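You operate a simulated robot arm through the tools that you are given. There is no shell and no other tool.

The job below is to be done with a simulated robot arm. You get a single attempt, and the scene is never put back.

TASK
Put things in order on the top of belt two. At the end: the orange leg from the top of belt two stands where the black fuse stood; the black plate with orange tab is in the grey tray; the black fuse from the top of belt two stands where the yellow felt pad stood; the yellow felt pad stands on top of the silver riser block; whatever was shut is shut again. Leave all else as you found it, and nothing knocked over.

Only the result counts: the job must be done as asked and must still hold three seconds after the hand-in. Knocking over, shifting, dropping, spilling or breaking anything else fails it.

THE ROBOT
A 6-joint arm with a two-finger parallel gripper, fixed in place. Base frame: the origin is at the foot of the arm, x ahead of it, y to its left, z up; the work surface is at about z = 0. Units: m, rad, N and s.
With the tool pointing down near the work surface it reaches from about 0.18 to 0.46 m from the base axis. Its first joint turns from -1.222 to 1.222 rad. Payload 1.9 kg.
Tool frame: the origin (TCP) lies between the finger pads and is the grasp point; the fingertips stand 0.023 m ahead of it; z points along the fingers, y is the line along which they close. The gripper opens to 0.094 m. The fingers are 0.038 m wide and 0.01 m thick; the gripper's body (0.054 by 0.096 m) begins 0.039 m behind the TCP.
Orientation is that of the tool frame in the base frame, as [roll, pitch, yaw] about the fixed x, y, z axes, in that order (R = Rz(yaw) Ry(pitch) Rx(roll)). With the fingers straight down and closing along the base's y, the tool's x points along the base's -x, its y along +y and its z along -z.

THE INTERFACE
- The arm moves only by the tool apply_moves. Its argument "steps" is a list of rows, each a list of 7 numbers: the turn, a rotation vector about the base's x, y, z in rad, then the shift along the base's x, y, z in m, then the opening, from 0 (shut) to 1 (fully open). In form: [[ax, ay, az, tx, ty, tz, gripper], ...]. A call has 1 to 20 rows; each row shifts and turns the commanded pose from where the row before left it. Each row takes 0.2 s and may step no farther than 0.05 m and 0.15 rad from the row before; otherwise, or with a gripper value out of range, the whole call is refused. A pose out of reach is approached as far as the arm can. The call stops where the force on the tool passes 40 N (or 10 N more than at its start, if that is more) or the arm is blocked; 0.2 s more then pass. The fingers move at their own pace (about 0.108 m/s each) and stop on an object; they squeeze with about 45 N. The grip force told is the motor's: it shows also when the fingers shut on nothing. Time passes only in rows, and 0.2 s behind the last, so rows that do not move let the fingers close. It gives the time, the measured TCP pose, the force on the tool (base axes), the opening and the grip force at its end, in the units of the frame above (readings bear some noise), with the torque about the TCP (base axes, N m) and any sound that the robot's microphone picked up.
- Cameras (640 x 400 px; columns grow to the right, rows downward): "scene" is fixed at [0.0631, 0.3268, 0.4143]; the picture's right is [-0.63, -0.78, 0.00], its down [-0.52, 0.42, -0.75] and it looks along [0.58, -0.47, -0.67] (base axes); focal length 214 px, centre (320, 200). "wrist" rides on the gripper at [0.086, 0.016, -0.075] in the tool frame; the picture's right is [-0.18, 0.98, 0.00], its down [-0.58, -0.11, -0.81] and it looks along [-0.79, -0.15, 0.59] (tool axes); focal length 243 px, centre (320, 200). There is no depth. A picture from a camera that has moved, and an enlarged one, comes with that camera's place and axes in the base frame and with its lens.
- capture(camera): a new picture of that camera. No time passes.
- close_up(camera, box): a new picture of the part [left, top, right, bottom] of that camera's present view, enlarged. No time passes.
- sign_off(): hands the job in; it is judged then, once.

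Places have to be worked out from the pictures, the camera data and where the tool is seen. Open the gripper and draw the arm clear of the work before you hand the job in, unless the task says otherwise.

The tools are called as name(argument=value, ...) on one line, values as JSON. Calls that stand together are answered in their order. apply_moves: Moves the arm, as the interface text tells. Its arguments: {"type":"object","properties":{"steps":{"type":"array"}},"required":["steps"]} The other tools are called the same way: capture (camera) takes a picture; close_up (camera, box) takes an enlarged picture of a part of a camera's view; sign_off () hands the job in.

At the start:

```text
t: 0.0
tcp_pos: [0.3357, -0.0115, 0.3249]
tcp_rot: [-3.141, 0.002, -3.139]
contact_force: [-0.9, 0.1, 0.5]
ft_torque: [0.0, -0.01, -0.03]
grip_width: 0.0941
grasp_force: 0.1
```

scene: 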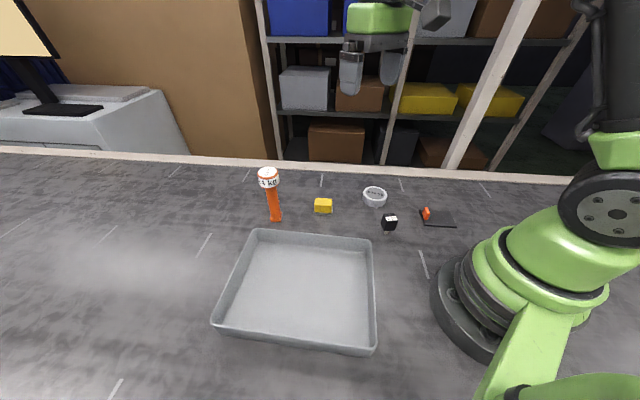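
wrist: 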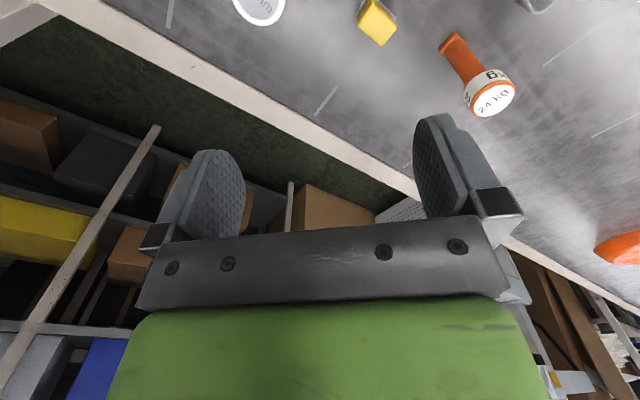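

The first pictures show an orange leg with a label, a yellow pad, a silver ring-like thing, a black fuse, a black plate with orange tab, and a grey tray. I take enlarged views to tell them apart before moving.

close_up(camera="scene", box=[240, 150, 360, 240])

close_up(camera="scene", box=[350, 170, 470, 245])

close_up(camera="scene", box=[190, 220, 430, 370])

close_up(camera="wrist", box=[220, 0, 640, 260])

```text
4.44 times, centred on (300, 195) of scene
camera zoom: at [0.0631, 0.3268, 0.4143], right [-0.63, -0.78, 0.0], down [-0.52, 0.42, -0.75], along [0.58, -0.47, -0.67], focal length 953 px, centre (409, 222)
```

zoom: 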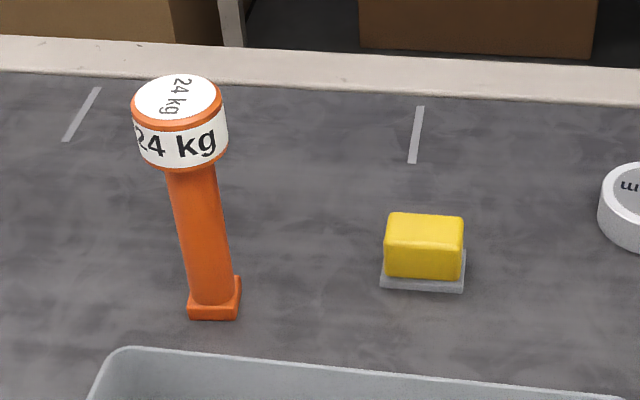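

```text
5.33 times, centred on (410, 208) of scene
camera zoom: at [0.0631, 0.3268, 0.4143], right [-0.63, -0.78, 0.0], down [-0.52, 0.42, -0.75], along [0.58, -0.47, -0.67], focal length 1144 px, centre (-160, 160)
```

zoom: 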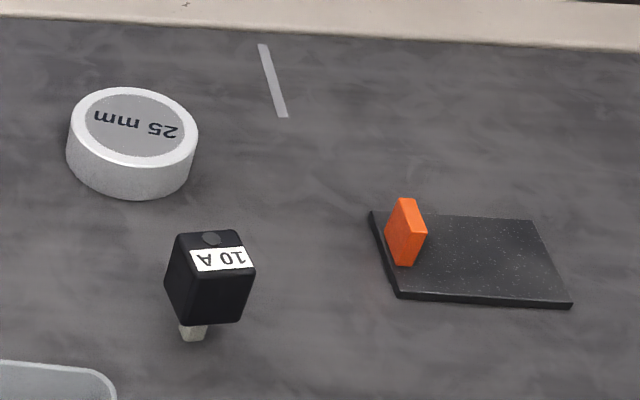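

```text
2.67 times, centred on (310, 295) of scene
camera zoom: at [0.0631, 0.3268, 0.4143], right [-0.63, -0.78, 0.0], down [-0.52, 0.42, -0.75], along [0.58, -0.47, -0.67], focal length 572 px, centre (347, -53)
```

zoom: 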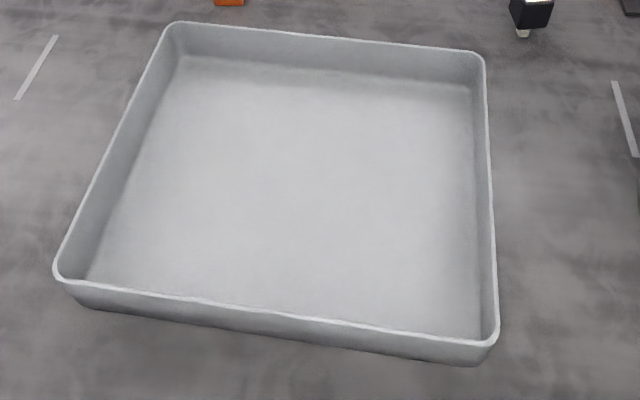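

```text
1.52 times, centred on (430, 130) of wrist
camera zoom: at [0.2497, 0.0051, 0.3996], right [0.18, 0.98, 0.0], down [0.58, -0.11, 0.81], along [0.79, -0.15, -0.59], focal length 370 px, centre (152, 307)
```

zoom: 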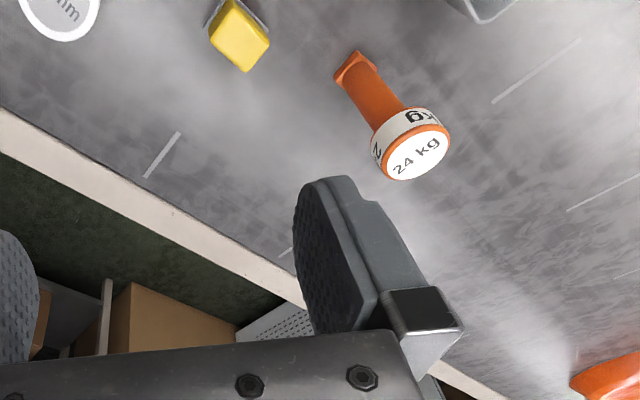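

All five things are visible. I work out rough places: leg ≈ (0.44, 0.17) and 0.147 tall, yellow pad ≈ (0.38, 0.06), "25 mm" riser ≈ (0.32, -0.08), fuse ≈ (0.23, -0.02), plate ≈ (0.17, -0.155). I zoom further on each to refine these.

close_up(camera="scene", box=[307, 190, 339, 220])

close_up(camera="scene", box=[374, 208, 406, 238])

close_up(camera="scene", box=[415, 200, 463, 230])

close_up(camera="scene", box=[355, 180, 395, 212])

close_up(camera="scene", box=[250, 160, 300, 228])

```text
13.33 times, centred on (323, 205) of scene
camera zoom: at [0.0631, 0.3268, 0.4143], right [-0.63, -0.78, 0.0], down [-0.52, 0.42, -0.75], along [0.58, -0.47, -0.67], focal length 2860 px, centre (280, 133)
```

zoom: 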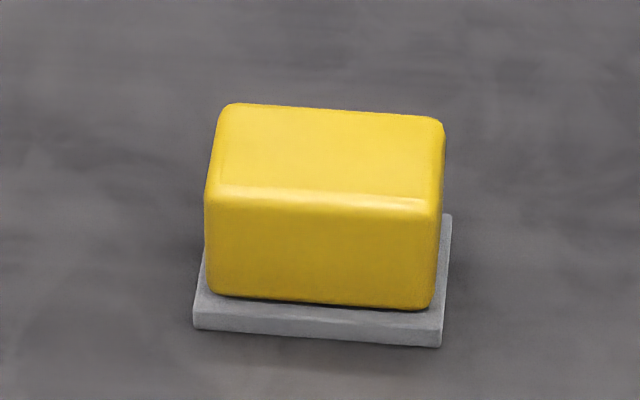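

```text
13.33 times, centred on (390, 223) of scene
camera zoom: at [0.0631, 0.3268, 0.4143], right [-0.63, -0.78, 0.0], down [-0.52, 0.42, -0.75], along [0.58, -0.47, -0.67], focal length 2860 px, centre (-613, -107)
```

zoom: 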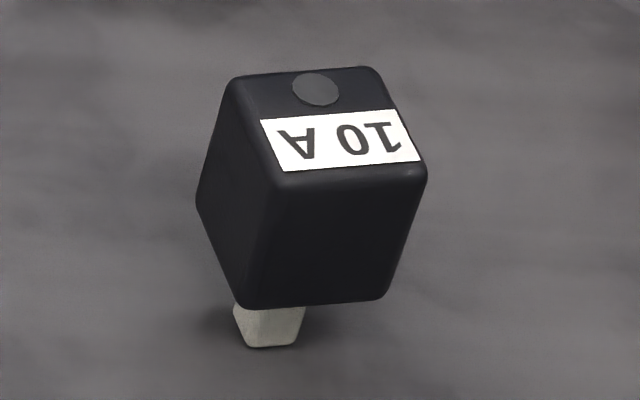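

```text
13.33 times, centred on (439, 215) of scene
camera zoom: at [0.0631, 0.3268, 0.4143], right [-0.63, -0.78, 0.0], down [-0.52, 0.42, -0.75], along [0.58, -0.47, -0.67], focal length 2860 px, centre (-1267, 0)
```

zoom: 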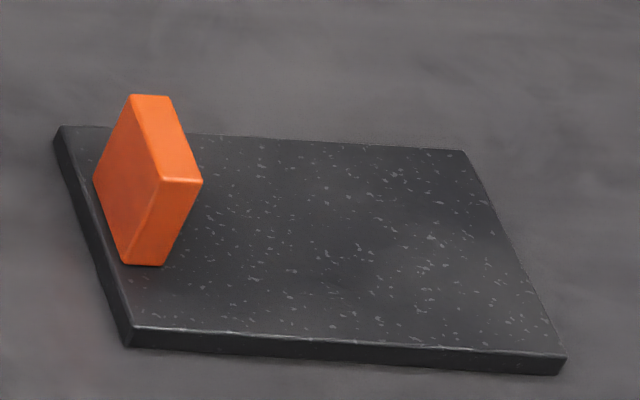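

```text
12.50 times, centred on (375, 196) of scene
camera zoom: at [0.0631, 0.3268, 0.4143], right [-0.63, -0.78, 0.0], down [-0.52, 0.42, -0.75], along [0.58, -0.47, -0.67], focal length 2681 px, centre (-368, 250)
```

zoom: 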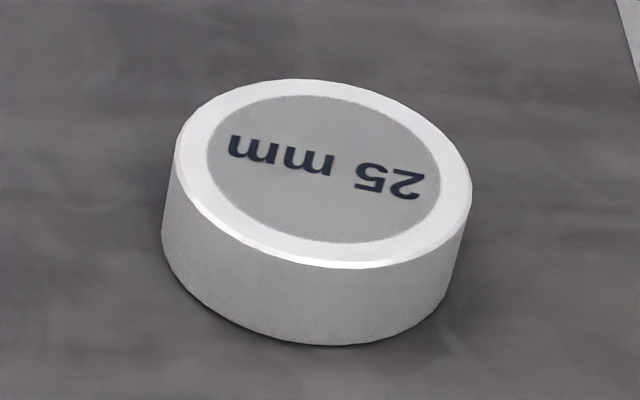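

```text
5.88 times, centred on (275, 194) of scene
camera zoom: at [0.0631, 0.3268, 0.4143], right [-0.63, -0.78, 0.0], down [-0.52, 0.42, -0.75], along [0.58, -0.47, -0.67], focal length 1262 px, centre (585, 235)
```

zoom: 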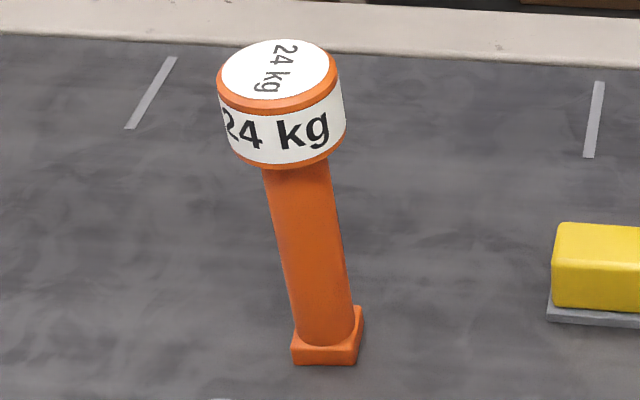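

Scene zooms give: pad centre ≈ (0.382, 0.058), top z ≈ 0.036; riser centre ≈ (0.3245, -0.083), Ø 0.066; plate tab ≈ (0.194, -0.132), 0.007 thick, top z ≈ 0.029. The fuse height is still ambiguous, so I tilt the wrist camera down from a high, safe pose for a second viewpoint.

apply_moves(steps=[[0, 0.125, 0, -0.01, 0, 0, 1], [0, 0.125, 0, -0.01, 0, 0, 1], [0, 0.125, 0, -0.01, 0, 0, 1], [0, 0.125, 0, -0.01, 0, 0, 1], [0, 0, 0, 0, 0, 0, 1]])

capture(camera="wrist")

```text
t: 1.2
tcp_pos: [0.2943, -0.0113, 0.326]
tcp_rot: [3.139, -0.5, -3.137]
contact_force: [0.0, 0.4, -0.6]
ft_torque: [-0.02, 0.01, -0.01]
grip_width: 0.0942
grasp_force: 0.2
```

```text
taken
camera wrist: at [0.2563, 0.0047, 0.4322], right [0.16, 0.98, -0.09], down [0.9, -0.11, 0.43], along [0.41, -0.15, -0.9], focal length 243 px, centre (320, 200)
```

wrist: 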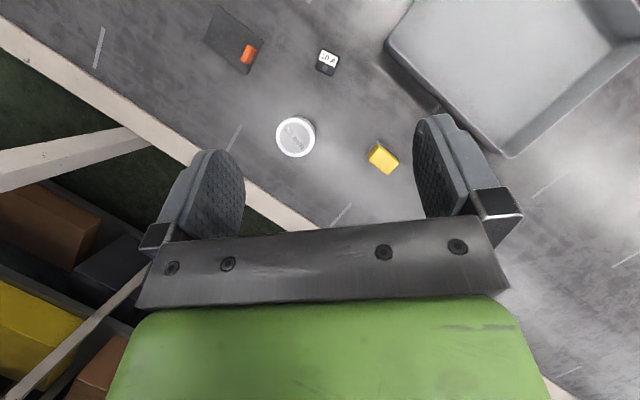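

The wrist view now shows fuse, plate, riser and pad from nearly above. I zoom on each to triangulate with the scene camera.

close_up(camera="wrist", box=[311, 46, 343, 78])

close_up(camera="wrist", box=[360, 136, 408, 180])

close_up(camera="wrist", box=[270, 112, 324, 162])

close_up(camera="wrist", box=[198, 0, 270, 76])

```text
12.50 times, centred on (327, 62) of wrist
camera zoom: at [0.2563, 0.0047, 0.4322], right [0.16, 0.98, -0.09], down [0.9, -0.11, 0.43], along [0.41, -0.15, -0.9], focal length 3033 px, centre (232, 1925)
```

zoom: 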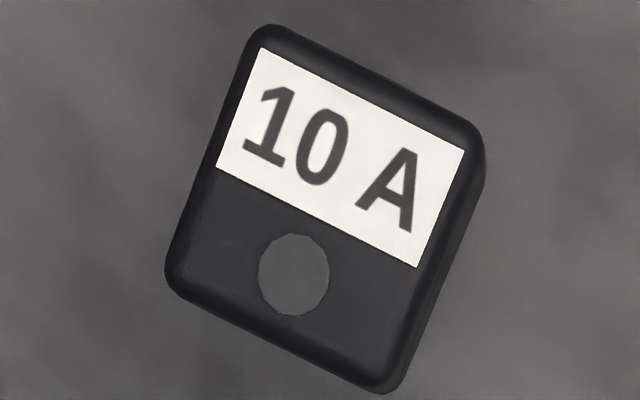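

```text
9.09 times, centred on (384, 158) of wrist
camera zoom: at [0.2563, 0.0047, 0.4322], right [0.16, 0.98, -0.09], down [0.9, -0.11, 0.43], along [0.41, -0.15, -0.9], focal length 2206 px, centre (-262, 582)
```

zoom: 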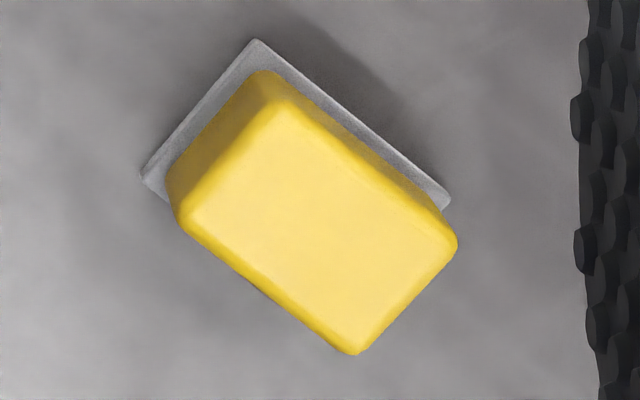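

```text
8.00 times, centred on (297, 137) of wrist
camera zoom: at [0.2563, 0.0047, 0.4322], right [0.16, 0.98, -0.09], down [0.9, -0.11, 0.43], along [0.41, -0.15, -0.9], focal length 1941 px, centre (504, 704)
```

zoom: 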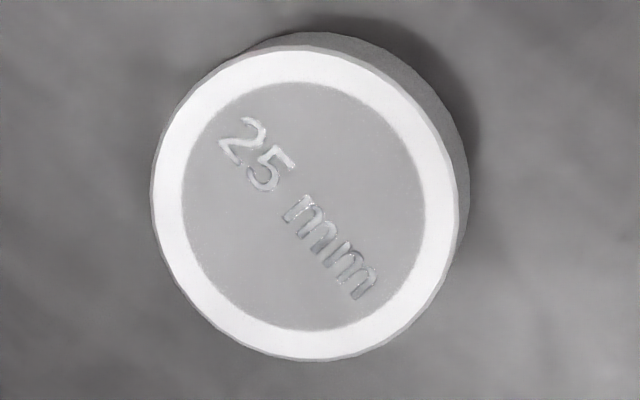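

```text
5.26 times, centred on (234, 38) of wrist
camera zoom: at [0.2563, 0.0047, 0.4322], right [0.16, 0.98, -0.09], down [0.9, -0.11, 0.43], along [0.41, -0.15, -0.9], focal length 1277 px, centre (773, 1053)
```

zoom: 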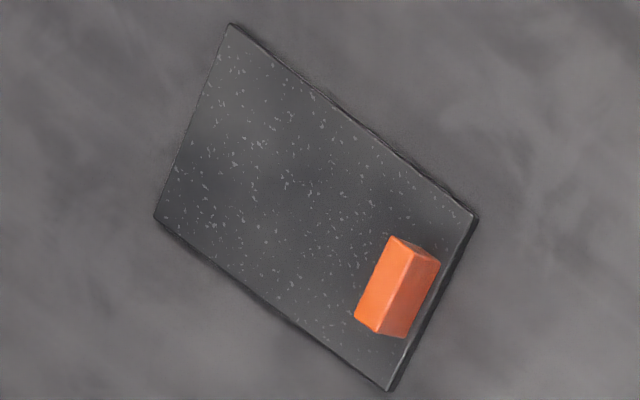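

Triangulating both cameras: fuse centre ≈ (0.2265, -0.014), top z ≈ 0.053, standing on a narrow ~9 mm post; pad centre ≈ (0.3817, 0.0575); riser ≈ (0.324, -0.0835); both views agree within ~1 mm. I untilt the tool, turn it +45° to close across the pad's short side, and go above the pad at z ≈ 0.2.

apply_moves(steps=[[0, -0.125, 0, 0.0087, 0.0069, -0.0126, 1], [0, -0.125, 0, 0.0087, 0.0069, -0.0126, 1], [0, -0.125, 0, 0.0087, 0.0069, -0.0126, 1], [0, -0.125, 0, 0.0087, 0.0069, -0.0126, 1], [0, 0, 0.131, 0.0087, 0.0069, -0.0126, 1], [0, 0, 0.131, 0.0087, 0.0069, -0.0126, 1], [0, 0, 0.131, 0.0087, 0.0069, -0.0126, 1], [0, 0, 0.131, 0.0087, 0.0069, -0.0126, 1], [0, 0, 0.131, 0.0087, 0.0069, -0.0126, 1], [0, 0, 0.1304, 0.0087, 0.0069, -0.0126, 1], [0, 0, 0, 0, 0, 0, 1], [0, 0, 0, 0, 0, 0, 1]])

capture(camera="wrist")

capture(camera="scene")

```text
t: 3.8
tcp_pos: [0.3842, 0.0571, 0.1995]
tcp_rot: [3.141, 0.001, -2.353]
contact_force: [-0.1, -0.2, 0.0]
ft_torque: [0.01, 0.02, 0.0]
grip_width: 0.0939
grasp_force: 0.0
```

```text
taken
camera wrist: at [0.3111, 0.008, 0.2744], right [-0.57, 0.82, 0.0], down [0.49, 0.33, 0.81], along [0.66, 0.46, -0.59], focal length 243 px, centre (320, 200)
```

wrist: 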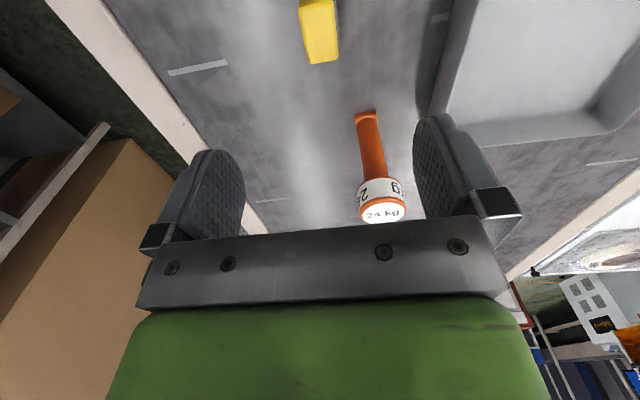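

```text
taken
```

scene: 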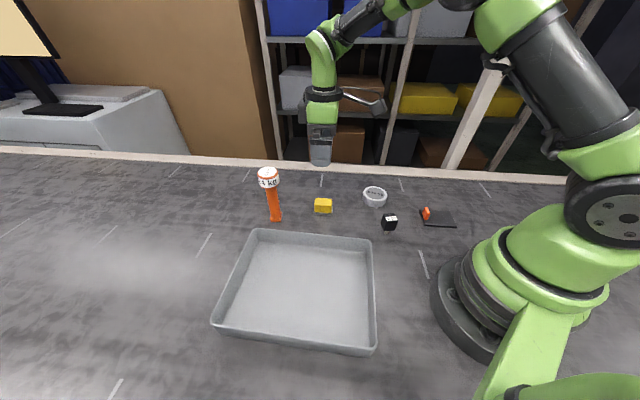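

The gripper stands above the pad at about (0.383, 0.0575, 0.199), pointing straight down with jaws across its short side. I lower to TCP z ≈ 0.034 so the fingertips stay just above the grey foot, keeping the jaws open.

apply_moves(steps=[[0, 0, 0, -0.0006, 0, -0.035, 1], [0, 0, 0, -0.0006, 0, -0.035, 1], [0, 0, 0, 0, 0, -0.035, 1], [0, 0, 0, 0, 0, -0.03, 1], [0, 0, 0, 0, 0, -0.015, 1], [0, 0, 0, 0, 0, -0.015, 1], [0, 0, 0, 0, 0, 0, 1]])

close_up(camera="scene", box=[290, 160, 360, 230])

capture(camera="wrist")

```text
t: 5.4
tcp_pos: [0.3807, 0.0586, 0.0352]
tcp_rot: [-3.141, 0.001, -2.352]
contact_force: [0.2, -0.4, 0.5]
ft_torque: [-0.01, -0.01, 0.01]
grip_width: 0.094
grasp_force: 0.1
```

```text
5.71 times, centred on (325, 195) of scene
camera zoom: at [0.0631, 0.3268, 0.4143], right [-0.63, -0.78, 0.0], down [-0.52, 0.42, -0.75], along [0.58, -0.47, -0.67], focal length 1226 px, centre (291, 229)
```

zoom: 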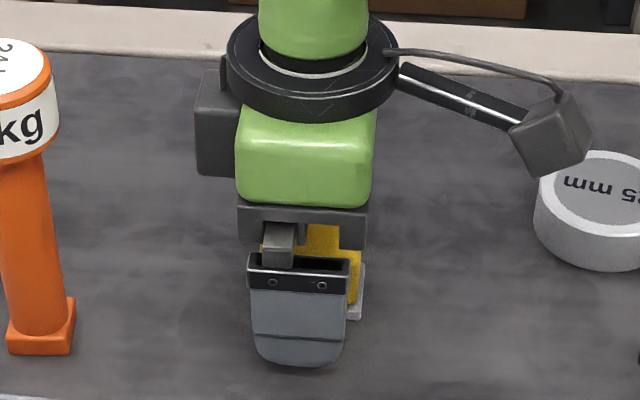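

```text
taken
camera wrist: at [0.3088, 0.0083, 0.1084], right [-0.57, 0.82, 0.0], down [0.49, 0.33, 0.81], along [0.66, 0.46, -0.59], focal length 243 px, centre (320, 200)
```

wrist: 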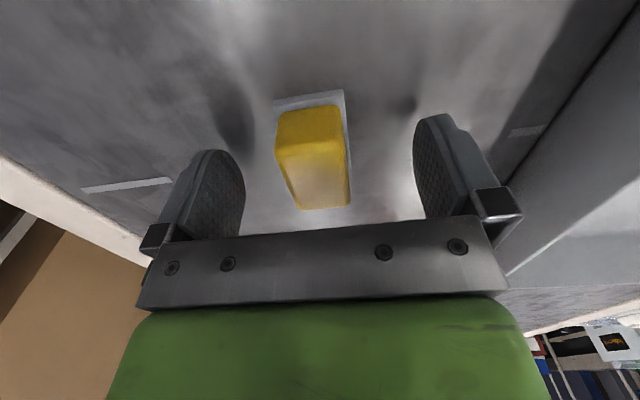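

Fingers straddle the yellow body centrally, no contact forces. I close the gripper on it.

apply_moves(steps=[[0, 0, 0, 0, 0, 0, 0], [0, 0, 0, 0, 0, 0, 0], [0, 0, 0, 0, 0, 0, 0], [0, 0, 0, 0, 0, 0, 0]])

capture(camera="wrist")

```text
t: 6.4
tcp_pos: [0.3805, 0.0583, 0.0349]
tcp_rot: [3.14, 0.003, -2.352]
contact_force: [0.9, -0.4, 0.4]
ft_torque: [0.06, -0.07, -0.04]
grip_width: 0.0292
grasp_force: 45.0
```

```text
taken
camera wrist: at [0.3088, 0.0082, 0.1087], right [-0.57, 0.82, 0.0], down [0.49, 0.33, 0.81], along [0.66, 0.46, -0.59], focal length 243 px, centre (320, 200)
```

wrist: 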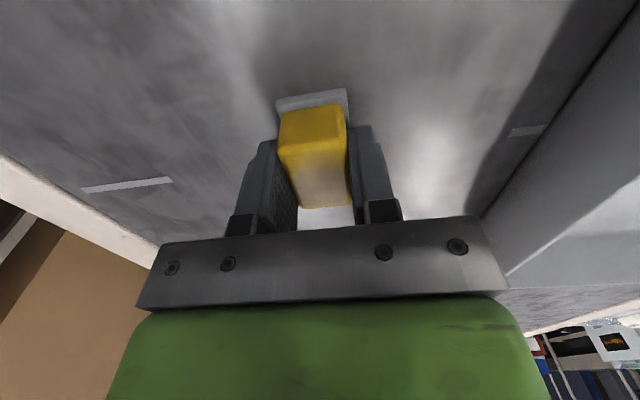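

The jaws stopped at 29 mm with 45 N on the yellow body. I lift straight up and check that the grey foot comes along.

apply_moves(steps=[[0, 0, 0, 0, 0, 0.01, 0], [0, 0, 0, 0, 0, 0.03, 0], [0, 0, 0, 0, 0, 0.04, 0], [0, 0, 0, 0, 0, 0.04, 0], [0, 0, 0, 0, 0, 0, 0]])

close_up(camera="scene", box=[270, 120, 390, 230])

capture(camera="wrist")

```text
t: 7.6
tcp_pos: [0.3822, 0.0575, 0.1531]
tcp_rot: [3.141, 0.002, -2.354]
contact_force: [0.3, 0.2, -1.0]
ft_torque: [-0.02, -0.01, -0.02]
grip_width: 0.0293
grasp_force: 44.6
```

```text
3.64 times, centred on (330, 175) of scene
camera zoom: at [0.0631, 0.3268, 0.4143], right [-0.63, -0.78, 0.0], down [-0.52, 0.42, -0.75], along [0.58, -0.47, -0.67], focal length 780 px, centre (284, 291)
```

zoom: 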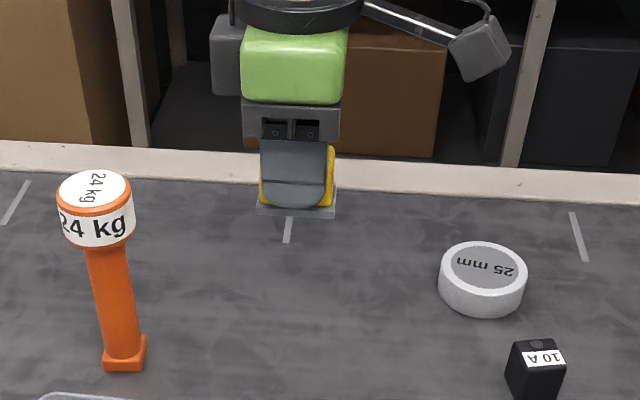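

```text
taken
camera wrist: at [0.3101, 0.0076, 0.2272], right [-0.57, 0.82, 0.0], down [0.49, 0.33, 0.81], along [0.66, 0.46, -0.59], focal length 243 px, centre (320, 200)
```

wrist: 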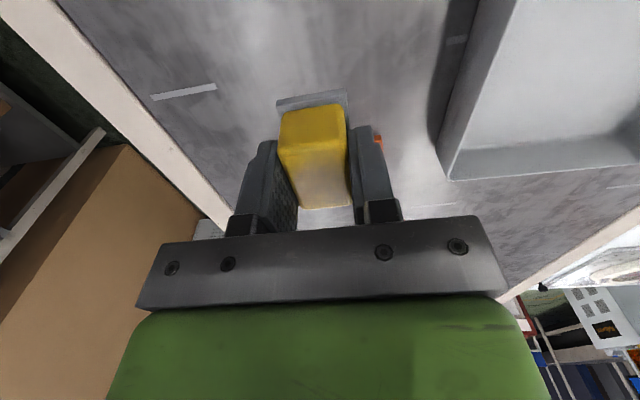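

The pad came up whole (grey foot included) and its old spot is clear. I carry it over the riser at (0.324, -0.0835), staying high.

apply_moves(steps=[[0, 0, 0, -0.0145, -0.0352, 0, 0], [0, 0, 0, -0.0145, -0.0352, 0, 0], [0, 0, 0, -0.0145, -0.0352, 0, 0], [0, 0, 0, -0.0145, -0.0352, 0, 0], [0, 0, 0, 0, 0, -0.03, 0], [0, 0, 0, 0, 0, -0.03, 0], [0, 0, 0, 0, 0, -0.02, 0], [0, 0, 0, 0, 0, 0, 0], [0, 0, 0, 0, 0, 0, 0]])

close_up(camera="scene", box=[345, 160, 405, 215])

capture(camera="wrist")

```text
t: 9.6
tcp_pos: [0.3266, -0.0818, 0.0756]
tcp_rot: [3.141, 0.002, -2.355]
contact_force: [0.3, -0.7, -0.6]
ft_torque: [0.02, -0.01, -0.02]
grip_width: 0.0292
grasp_force: 45.0
```

```text
7.27 times, centred on (375, 188) of scene
camera zoom: at [0.0631, 0.3268, 0.4143], right [-0.63, -0.78, 0.0], down [-0.52, 0.42, -0.75], along [0.58, -0.47, -0.67], focal length 1560 px, centre (-80, 291)
```

zoom: 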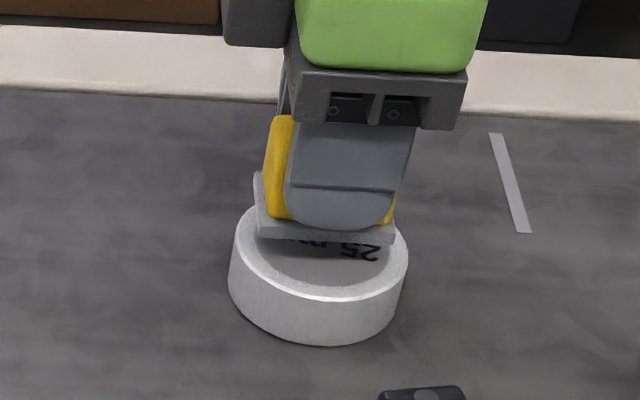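

```text
taken
camera wrist: at [0.2538, -0.1323, 0.1488], right [-0.57, 0.82, 0.0], down [0.49, 0.33, 0.81], along [0.66, 0.46, -0.59], focal length 243 px, centre (320, 200)
```

wrist: 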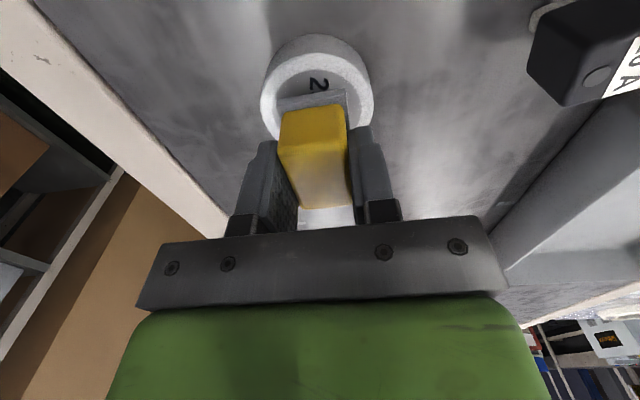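

The pad hovers about 15 mm above the riser, 2 mm off centre in x by the camera pose. I correct that and lower to about 2 mm above the riser top.

apply_moves(steps=[[0, 0, 0, -0.002, -0.0007, 0, 0], [0, 0, 0, 0, 0, -0.006, 0], [0, 0, 0, 0, 0, -0.006, 0], [0, 0, 0, 0, 0, 0, 0]])

close_up(camera="scene", box=[345, 160, 405, 215])

```text
t: 10.6
tcp_pos: [0.3233, -0.0823, 0.0623]
tcp_rot: [3.141, 0.004, -2.354]
contact_force: [0.8, 1.5, -1.6]
ft_torque: [0.01, 0.04, -0.05]
grip_width: 0.0292
grasp_force: 44.8
```

```text
7.27 times, centred on (375, 188) of scene
camera zoom: at [0.0631, 0.3268, 0.4143], right [-0.63, -0.78, 0.0], down [-0.52, 0.42, -0.75], along [0.58, -0.47, -0.67], focal length 1560 px, centre (-80, 291)
```

zoom: 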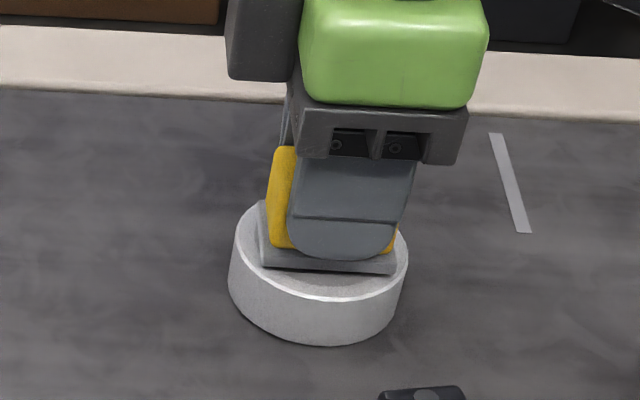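

The pad is centred over the riser with a sliver of gap left. I lower in 1 mm steps and watch the vertical force.

apply_moves(steps=[[0, 0, 0, 0, 0, -0.001, 0], [0, 0, 0, 0, 0, -0.001, 0], [0, 0, 0, 0, 0, 0, 0]])

close_up(camera="scene", box=[358, 178, 394, 212])

```text
t: 11.4
tcp_pos: [0.3225, -0.0825, 0.0611]
tcp_rot: [3.139, 0.003, -2.353]
contact_force: [-0.2, -1.0, -1.0]
ft_torque: [0.0, 0.05, 0.02]
grip_width: 0.0292
grasp_force: 44.7
```

```text
11.76 times, centred on (376, 195) of scene
camera zoom: at [0.0631, 0.3268, 0.4143], right [-0.63, -0.78, 0.0], down [-0.52, 0.42, -0.75], along [0.58, -0.47, -0.67], focal length 2523 px, centre (-339, 259)
```

zoom: 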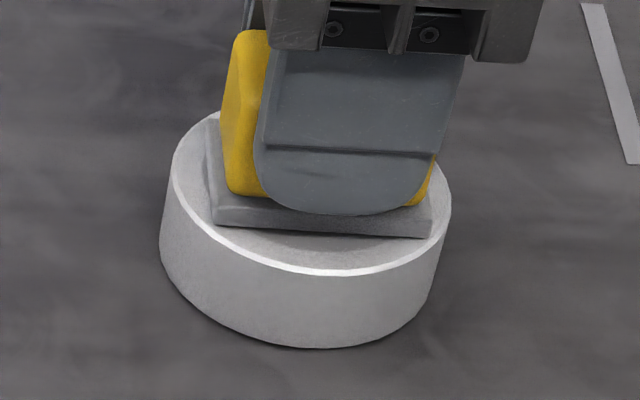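

Still hanging free (no upward force). I continue in 1 mm steps with a tiny centring nudge.

apply_moves(steps=[[0, 0, 0, 0.001, -0.001, -0.001, 0], [0, 0, 0, 0, 0, 0, 0]])

apply_moves(steps=[[0, 0, 0, 0, 0, -0.001, 0], [0, 0, 0, 0, 0, 0, 0]])

```text
t: 12.0
tcp_pos: [0.3248, -0.0834, 0.0592]
tcp_rot: [3.141, 0.002, -2.354]
contact_force: [-1.3, 1.6, 5.4]
ft_torque: [0.09, 0.0, 0.02]
grip_width: 0.0297
grasp_force: 45.2
```

```text
t: 12.6
tcp_pos: [0.3231, -0.0839, 0.0599]
tcp_rot: [-3.14, 0.004, -2.355]
contact_force: [-2.8, 3.9, 37.7]
ft_torque: [0.0, 0.17, 0.01]
grip_width: 0.0294
grasp_force: 44.9
```

Contact: 5 N, then 38 N after the next millimetre, so the pad sits on the riser. I back off 1 mm to relieve the press, then open the jaws.

apply_moves(steps=[[0, 0, 0, 0, 0, 0.001, 0], [0, 0, 0, 0, 0, 0, 0], [0, 0, 0, 0, 0, 0, 0.5], [0, 0, 0, 0, 0, 0, 1], [0, 0, 0, 0, 0, 0, 1]])

close_up(camera="scene", box=[345, 160, 405, 215])

```text
t: 13.8
tcp_pos: [0.3231, -0.0834, 0.0601]
tcp_rot: [3.141, 0.003, -2.352]
contact_force: [0.3, 0.8, -0.9]
ft_torque: [-0.02, 0.02, 0.01]
grip_width: 0.094
grasp_force: 0.1
```

```text
7.27 times, centred on (375, 188) of scene
camera zoom: at [0.0631, 0.3268, 0.4143], right [-0.63, -0.78, 0.0], down [-0.52, 0.42, -0.75], along [0.58, -0.47, -0.67], focal length 1560 px, centre (-80, 291)
```

zoom: 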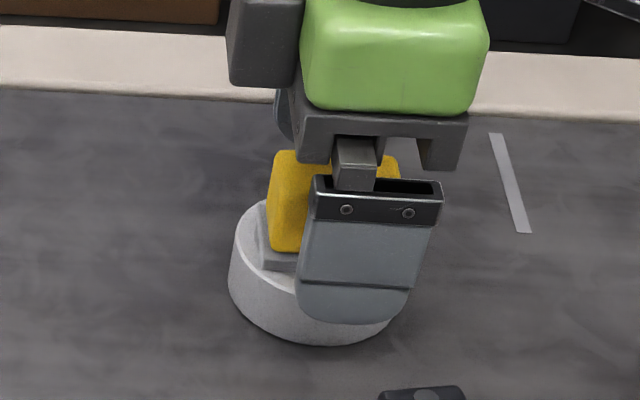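

The pad stands free on the riser and the jaws are fully open around it. I rise straight up, then go over the fuse at (0.2265, -0.014), turning the tool by +0.216 rad so the jaws line up with the fuse's faces (≈ 57.5°).

apply_moves(steps=[[0, 0, 0, 0, 0, 0.02, 1], [0, 0, 0, 0, 0, 0.04, 1], [0, 0, 0, 0, 0, 0.04, 1], [0, 0, 0, 0, 0, 0.02, 1], [0, 0, 0.108, -0.0243, 0.0174, 0, 1], [0, 0, 0.108, -0.0243, 0.0174, 0, 1], [0, 0, 0, -0.0243, 0.0174, 0, 1], [0, 0, 0, -0.0243, 0.0174, 0, 1], [0, 0, 0, 0, 0, 0, 1], [0, 0, 0, 0, 0, 0, 1]])

capture(camera="wrist")

capture(camera="scene")

```text
t: 16.0
tcp_pos: [0.2267, -0.0143, 0.1812]
tcp_rot: [-3.141, 0.001, -2.138]
contact_force: [-0.5, 0.1, 0.3]
ft_torque: [-0.03, -0.02, -0.01]
grip_width: 0.0938
grasp_force: 0.0
```

```text
taken
camera wrist: at [0.1669, -0.0781, 0.2551], right [-0.73, 0.68, 0.0], down [0.4, 0.43, 0.81], along [0.55, 0.59, -0.59], focal length 243 px, centre (320, 200)
```

wrist: 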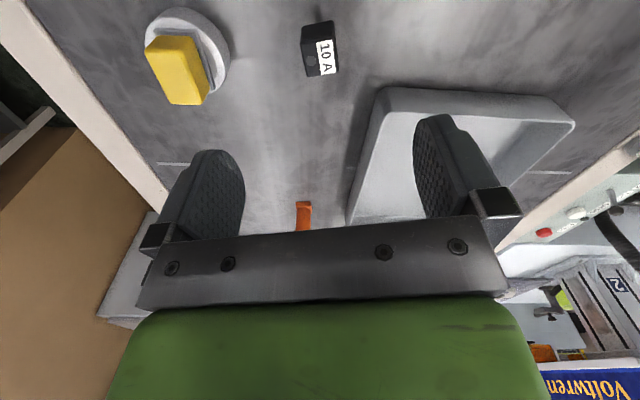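

```text
taken
```

scene: 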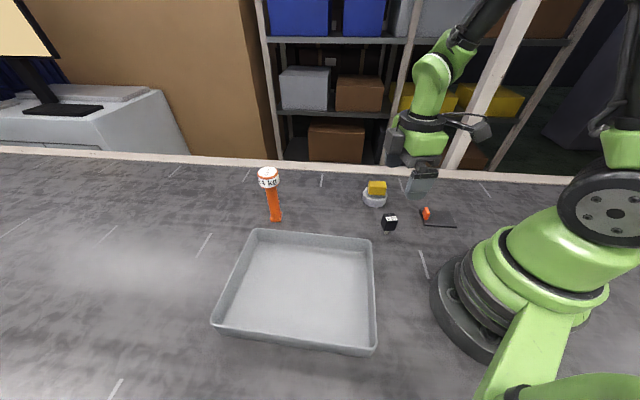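

The pad sits well on the riser. I zoom the wrist view on the fuse for a third bearing before going down.

close_up(camera="wrist", box=[290, 10, 354, 86])

close_up(camera="wrist", box=[130, 0, 250, 120])

```text
5.26 times, centred on (322, 48) of wrist
camera zoom: at [0.1669, -0.0781, 0.2551], right [-0.73, 0.68, 0.0], down [0.4, 0.43, 0.81], along [0.55, 0.59, -0.59], focal length 1277 px, centre (310, 1000)
```

zoom: 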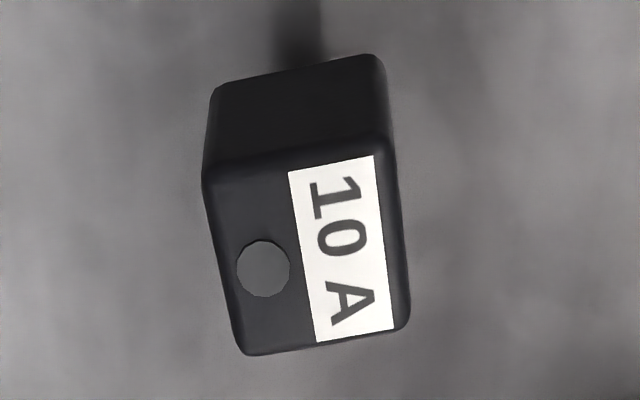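

```text
3.33 times, centred on (190, 60) of wrist
camera zoom: at [0.1669, -0.0781, 0.2551], right [-0.73, 0.68, 0.0], down [0.4, 0.43, 0.81], along [0.55, 0.59, -0.59], focal length 809 px, centre (753, 667)
```

zoom: 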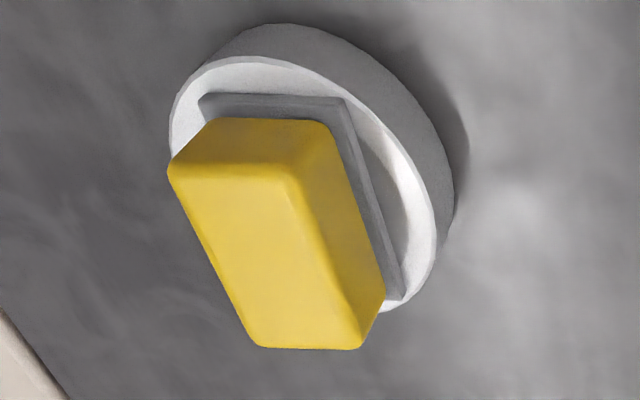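

Third bearing gives the fuse at (0.2262, -0.0143), exactly under the TCP, with faces parallel to the jaws. I lower to TCP z ≈ 0.042 with the jaws open.

apply_moves(steps=[[0, 0, 0, 0, 0, -0.035, 1], [0, 0, 0, 0, 0, -0.035, 1], [0, 0, 0, 0, 0, -0.03, 1], [0, 0, 0, 0, 0, -0.02, 1], [0, 0, 0, 0, 0, -0.01, 1], [0, 0, 0, 0, 0, -0.008, 1], [0, 0, 0, 0, 0, 0, 1], [0, 0, 0, 0, 0, 0, 1]])

capture(camera="wrist")

close_up(camera="scene", box=[360, 180, 420, 240])

```text
t: 17.8
tcp_pos: [0.2257, -0.0157, 0.0432]
tcp_rot: [-3.14, 0.002, -2.14]
contact_force: [0.8, -0.1, -0.4]
ft_torque: [0.0, 0.03, 0.0]
grip_width: 0.0942
grasp_force: 0.1
```

```text
taken
camera wrist: at [0.1666, -0.0792, 0.1166], right [-0.73, 0.68, 0.0], down [0.4, 0.43, 0.81], along [0.55, 0.59, -0.59], focal length 243 px, centre (320, 200)
```

wrist: 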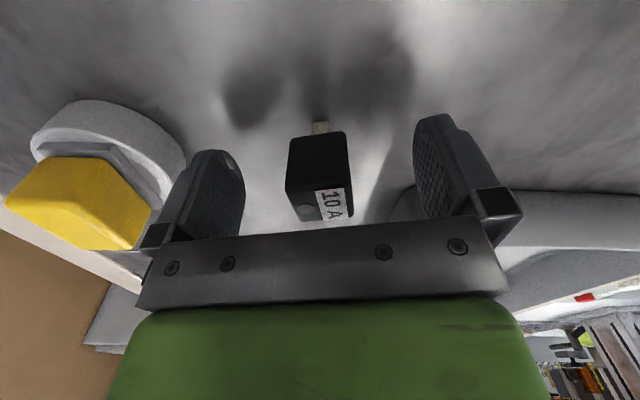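

```text
6.67 times, centred on (390, 210) of scene
camera zoom: at [0.0631, 0.3268, 0.4143], right [-0.63, -0.78, 0.0], down [-0.52, 0.42, -0.75], along [0.58, -0.47, -0.67], focal length 1430 px, centre (-147, 133)
```

zoom: 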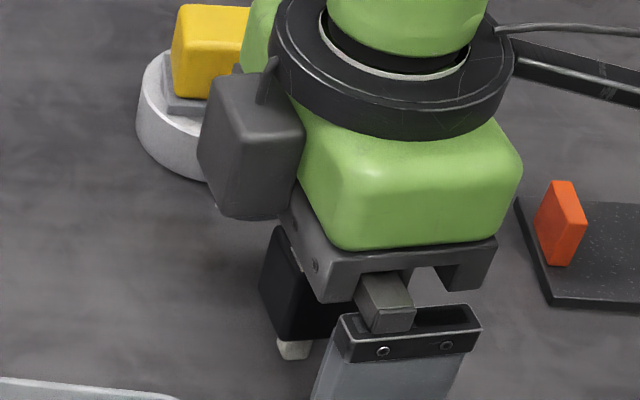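

The jaws straddle the fuse evenly. I look closely at its foot from the wrist camera before closing.

close_up(camera="wrist", box=[270, 105, 370, 235])

```text
3.08 times, centred on (320, 170) of wrist
camera zoom: at [0.1666, -0.0792, 0.1166], right [-0.73, 0.68, 0.0], down [0.4, 0.43, 0.81], along [0.55, 0.59, -0.59], focal length 746 px, centre (320, 292)
```

zoom: 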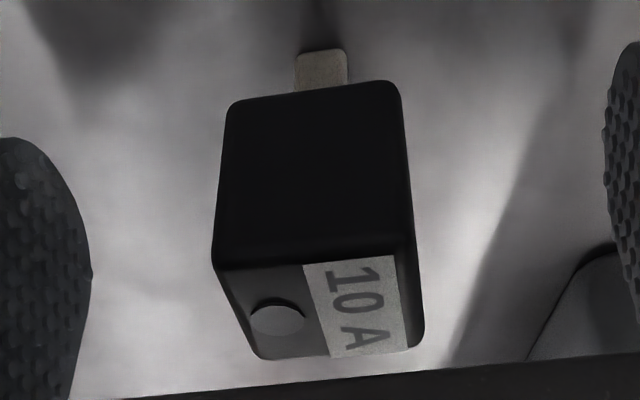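

It stands on a single square post centred under the body, at ≈ (0.226, -0.014). I close the jaws.

apply_moves(steps=[[0, 0, 0, 0, 0, 0, 0.5], [0, 0, 0, 0, 0, 0, 0.35], [0, 0, 0, 0, 0, 0, 0.2], [0, 0, 0, 0, 0, 0, 0], [0, 0, 0, 0, 0, 0, 0], [0, 0, 0, 0, 0, 0, 0]])

close_up(camera="wrist", box=[230, 85, 410, 235])

```text
t: 19.2
tcp_pos: [0.2255, -0.0141, 0.0437]
tcp_rot: [-3.141, 0.001, -2.137]
contact_force: [0.3, -0.7, 0.4]
ft_torque: [0.01, 0.01, 0.0]
grip_width: 0.0269
grasp_force: 45.5
```

```text
2.67 times, centred on (320, 160) of wrist
camera zoom: at [0.1665, -0.0792, 0.1167], right [-0.73, 0.68, 0.0], down [0.4, 0.43, 0.81], along [0.55, 0.59, -0.59], focal length 647 px, centre (320, 307)
```

zoom: 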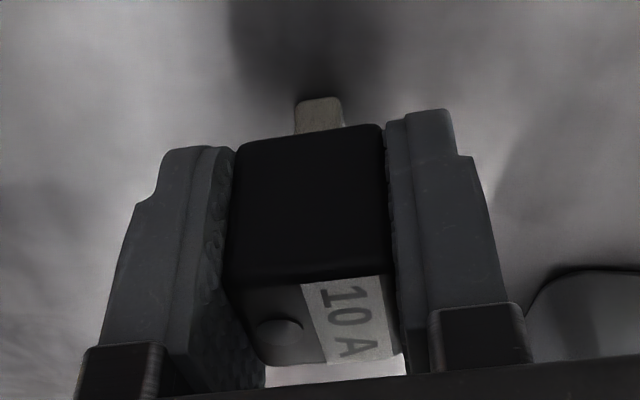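

The fuse is held at 27 mm width. I lift it straight up 0.12 m and carry it to the pad's old place, aiming the TCP at (0.381, 0.057).

apply_moves(steps=[[0, 0, 0, 0, 0, 0.01, 0], [0, 0, 0, 0, 0, 0.03, 0], [0, 0, 0, 0, 0, 0.04, 0], [0, 0, 0, 0, 0, 0.04, 0], [0, 0, 0, 0.031, 0.0144, 0, 0], [0, 0, 0, 0.031, 0.0144, 0, 0], [0, 0, 0, 0.031, 0.0144, 0, 0], [0, 0, 0, 0.031, 0.0144, 0, 0], [0, 0, 0, 0.031, 0.0144, 0, 0], [0, 0, 0, 0, 0, 0, 0], [0, 0, 0, 0, 0, -0.04, 0], [0, 0, 0, 0, 0, -0.04, 0], [0, 0, 0, 0, 0, -0.02, 0], [0, 0, 0, 0, 0, 0, 0], [0, 0, 0, 0, 0, 0, 0]])

close_up(camera="scene", box=[290, 170, 360, 220])

capture(camera="wrist")

```text
t: 22.4
tcp_pos: [0.3816, 0.0564, 0.0617]
tcp_rot: [-3.141, 0.003, -2.138]
contact_force: [0.1, 0.1, -0.4]
ft_torque: [-0.02, 0.02, -0.01]
grip_width: 0.027
grasp_force: 45.2
```

```text
8.00 times, centred on (325, 195) of scene
camera zoom: at [0.0631, 0.3268, 0.4143], right [-0.63, -0.78, 0.0], down [-0.52, 0.42, -0.75], along [0.58, -0.47, -0.67], focal length 1716 px, centre (280, 240)
```

zoom: 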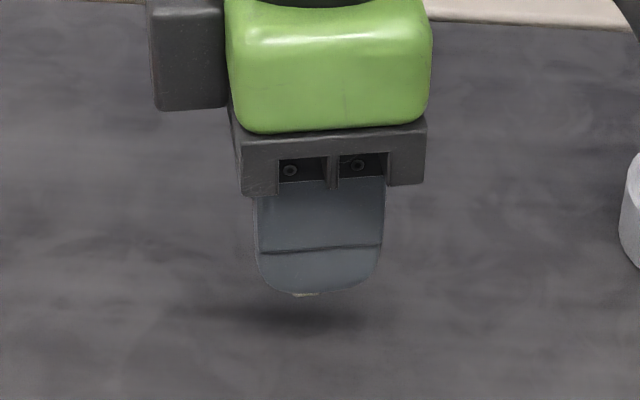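

```text
taken
camera wrist: at [0.3222, -0.0081, 0.1351], right [-0.73, 0.68, 0.0], down [0.4, 0.43, 0.81], along [0.55, 0.59, -0.59], focal length 243 px, centre (320, 200)
```

wrist: 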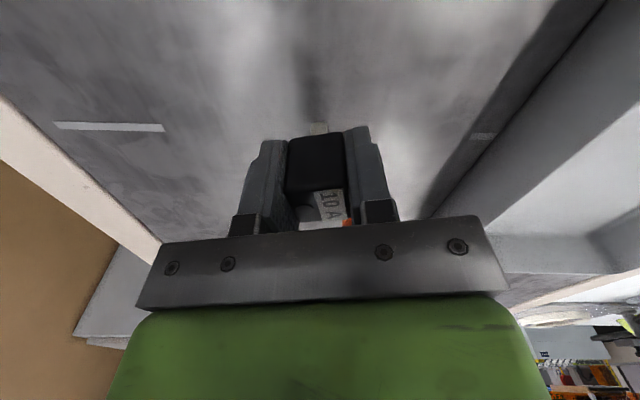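

By the camera pose the TCP is at (0.3819, 0.0558, 0.060); the post bottom is ~18 mm up. I nudge to centre and go down 16 mm, then feel for contact.

apply_moves(steps=[[0, 0, 0, -0.0007, 0.0009, -0.006, 0], [0, 0, 0, 0, 0, -0.006, 0], [0, 0, 0, 0, 0, -0.004, 0], [0, 0, 0, 0, 0, 0, 0], [0, 0, 0, 0, 0, 0, 0]])

close_up(camera="wrist", box=[230, 85, 410, 235])

```text
t: 23.6
tcp_pos: [0.3783, 0.0568, 0.0454]
tcp_rot: [-3.142, 0.001, -2.137]
contact_force: [0.4, -0.1, 0.0]
ft_torque: [0.0, -0.04, 0.02]
grip_width: 0.0271
grasp_force: 44.9
```

```text
2.67 times, centred on (320, 160) of wrist
camera zoom: at [0.3204, -0.0067, 0.1199], right [-0.73, 0.68, 0.0], down [0.4, 0.43, 0.81], along [0.55, 0.59, -0.59], focal length 647 px, centre (320, 307)
```

zoom: 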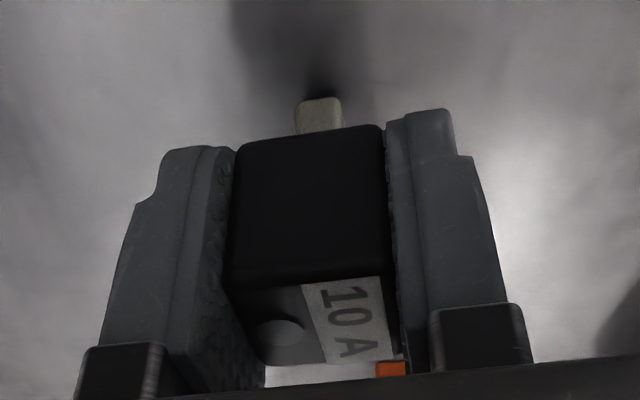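

About 3 mm to go, hanging free. I continue in small steps with a slight x nudge.

apply_moves(steps=[[0, 0, 0, 0.001, -0.0004, -0.001, 0], [0, 0, 0, 0, 0, -0.001, 0], [0, 0, 0, 0, 0, 0, 0]])

close_up(camera="wrist", box=[290, 105, 350, 145])

```text
t: 24.4
tcp_pos: [0.3802, 0.0578, 0.044]
tcp_rot: [3.141, 0.003, -2.138]
contact_force: [0.4, 0.3, 0.3]
ft_torque: [0.0, -0.01, -0.01]
grip_width: 0.0271
grasp_force: 44.7
```

```text
10.00 times, centred on (320, 125) of wrist
camera zoom: at [0.3211, -0.0066, 0.1179], right [-0.73, 0.68, 0.0], down [0.4, 0.43, 0.81], along [0.55, 0.59, -0.59], focal length 2426 px, centre (320, 950)
```

zoom: 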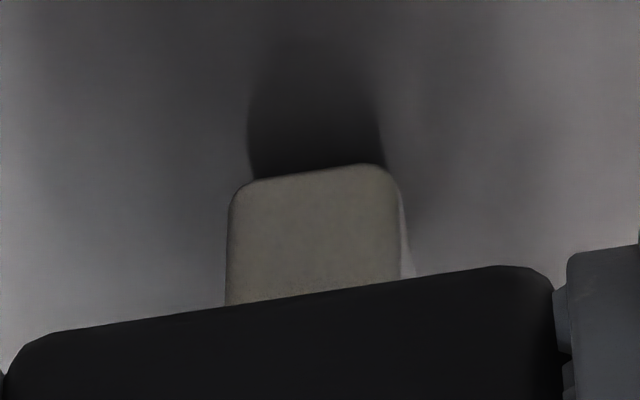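

The foot is ~1 mm above the belt by the camera pose. I go on by half-millimetre steps until the force shows contact.

apply_moves(steps=[[0, 0, 0, 0, 0, -0.0007, 0], [0, 0, 0, 0, 0, 0, 0]])

apply_moves(steps=[[0, 0, 0, 0, 0, -0.0005, 0], [0, 0, 0, 0, 0, 0, 0]])

```text
t: 25.0
tcp_pos: [0.3808, 0.0586, 0.0441]
tcp_rot: [3.14, 0.001, -2.138]
contact_force: [0.1, 0.2, -0.9]
ft_torque: [-0.02, -0.02, 0.02]
grip_width: 0.027
grasp_force: 45.1
```

```text
t: 25.6
tcp_pos: [0.3808, 0.0585, 0.0427]
tcp_rot: [-3.141, 0.003, -2.138]
contact_force: [-1.0, 1.0, 8.9]
ft_torque: [0.03, 0.05, -0.03]
grip_width: 0.0268
grasp_force: 44.7
```

Contact at ~9 N: the post stands on the belt. I relieve slightly and open the jaws.

apply_moves(steps=[[0, 0, 0, 0, 0, 0.0003, 0], [0, 0, 0, 0, 0, 0, 0], [0, 0, 0, 0, 0, 0, 0.4], [0, 0, 0, 0, 0, 0, 0.7], [0, 0, 0, 0, 0, 0, 1], [0, 0, 0, 0, 0, 0, 1]])

capture(camera="wrist")

close_up(camera="scene", box=[290, 170, 360, 220])

```text
t: 27.0
tcp_pos: [0.3813, 0.057, 0.0424]
tcp_rot: [3.141, 0.001, -2.138]
contact_force: [0.4, -0.1, -0.1]
ft_torque: [-0.03, -0.03, -0.01]
grip_width: 0.0938
grasp_force: 0.1
```

```text
taken
camera wrist: at [0.3209, -0.0067, 0.1164], right [-0.73, 0.68, 0.0], down [0.4, 0.43, 0.81], along [0.55, 0.59, -0.59], focal length 243 px, centre (320, 200)
```

wrist: 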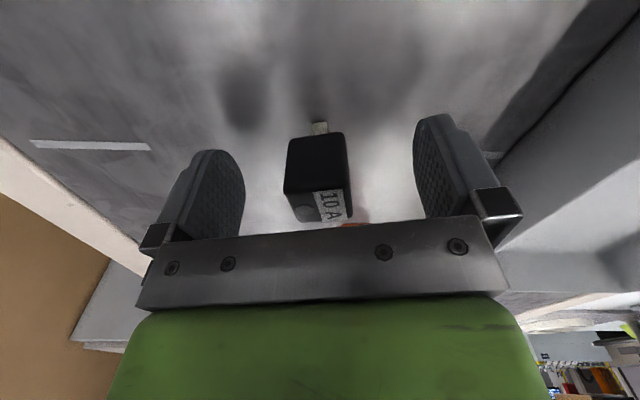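

```text
8.00 times, centred on (325, 195) of scene
camera zoom: at [0.0631, 0.3268, 0.4143], right [-0.63, -0.78, 0.0], down [-0.52, 0.42, -0.75], along [0.58, -0.47, -0.67], focal length 1716 px, centre (280, 240)
```

zoom: 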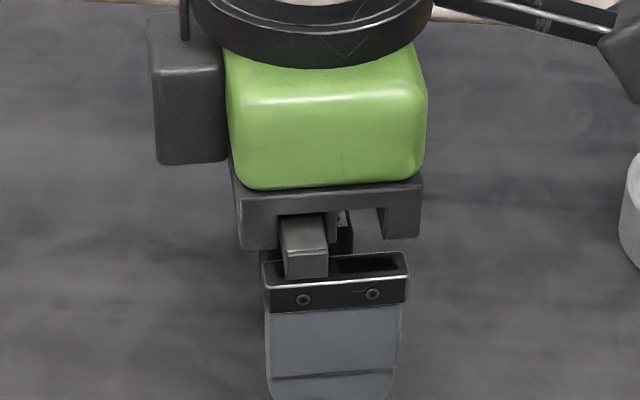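

The fuse stands upright and free. I rise straight up, then swing to above the plate's orange tab (0.194, -0.132), turning the tool to -45° so the jaws close across the tab's thin side.

apply_moves(steps=[[0, 0, 0, 0, 0, 0.015, 1], [0, 0, 0, 0, 0, 0.035, 1], [0, 0, 0, 0, 0, 0.045, 1], [0, 0, 0, 0, 0, 0.045, 1], [0, 0, -0.149, -0.01557, -0.01578, 0, 1], [0, 0, -0.149, -0.01557, -0.01578, 0, 1], [0, 0, -0.149, -0.01557, -0.01578, 0, 1], [0, 0, -0.149, -0.01557, -0.01578, 0, 1], [0, 0, -0.149, -0.01557, -0.01578, 0, 1], [0, 0, -0.149, -0.01557, -0.01578, 0, 1], [0, 0, -0.149, -0.01557, -0.01578, 0, 1], [0, 0, -0.149, -0.01557, -0.01578, 0, 1], [0, 0, -0.149, -0.01557, -0.01578, 0, 1], [0, 0, -0.149, -0.01557, -0.01578, 0, 1], [0, 0, -0.149, -0.01557, -0.01578, 0, 1], [0, 0, -0.149, -0.01557, -0.01578, 0, 1], [0, 0, 0, 0, 0, 0, 1], [0, 0, 0, 0, 0, 0, 1]])

capture(camera="wrist")

capture(camera="scene")

```text
t: 30.8
tcp_pos: [0.1924, -0.132, 0.1815]
tcp_rot: [3.141, 0.0, 2.355]
contact_force: [-1.0, -0.3, -0.4]
ft_torque: [0.01, -0.01, -0.01]
grip_width: 0.094
grasp_force: 0.0
```

```text
taken
camera wrist: at [0.1436, -0.0599, 0.2557], right [0.83, 0.56, 0.0], down [0.33, -0.49, 0.81], along [0.46, -0.67, -0.59], focal length 243 px, centre (320, 200)
```

wrist: 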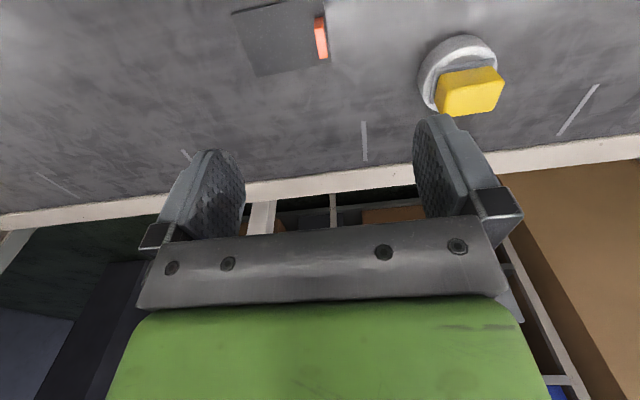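

```text
taken
```

scene: 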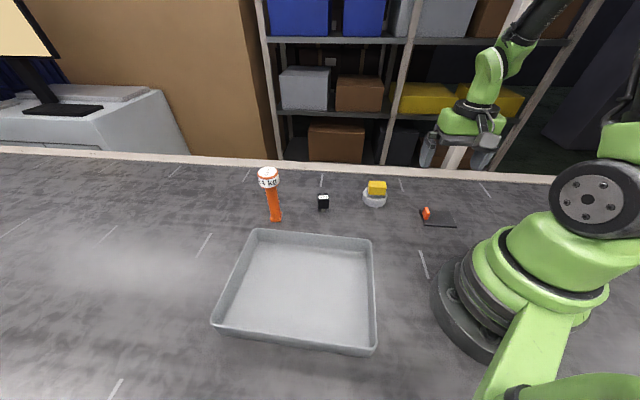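

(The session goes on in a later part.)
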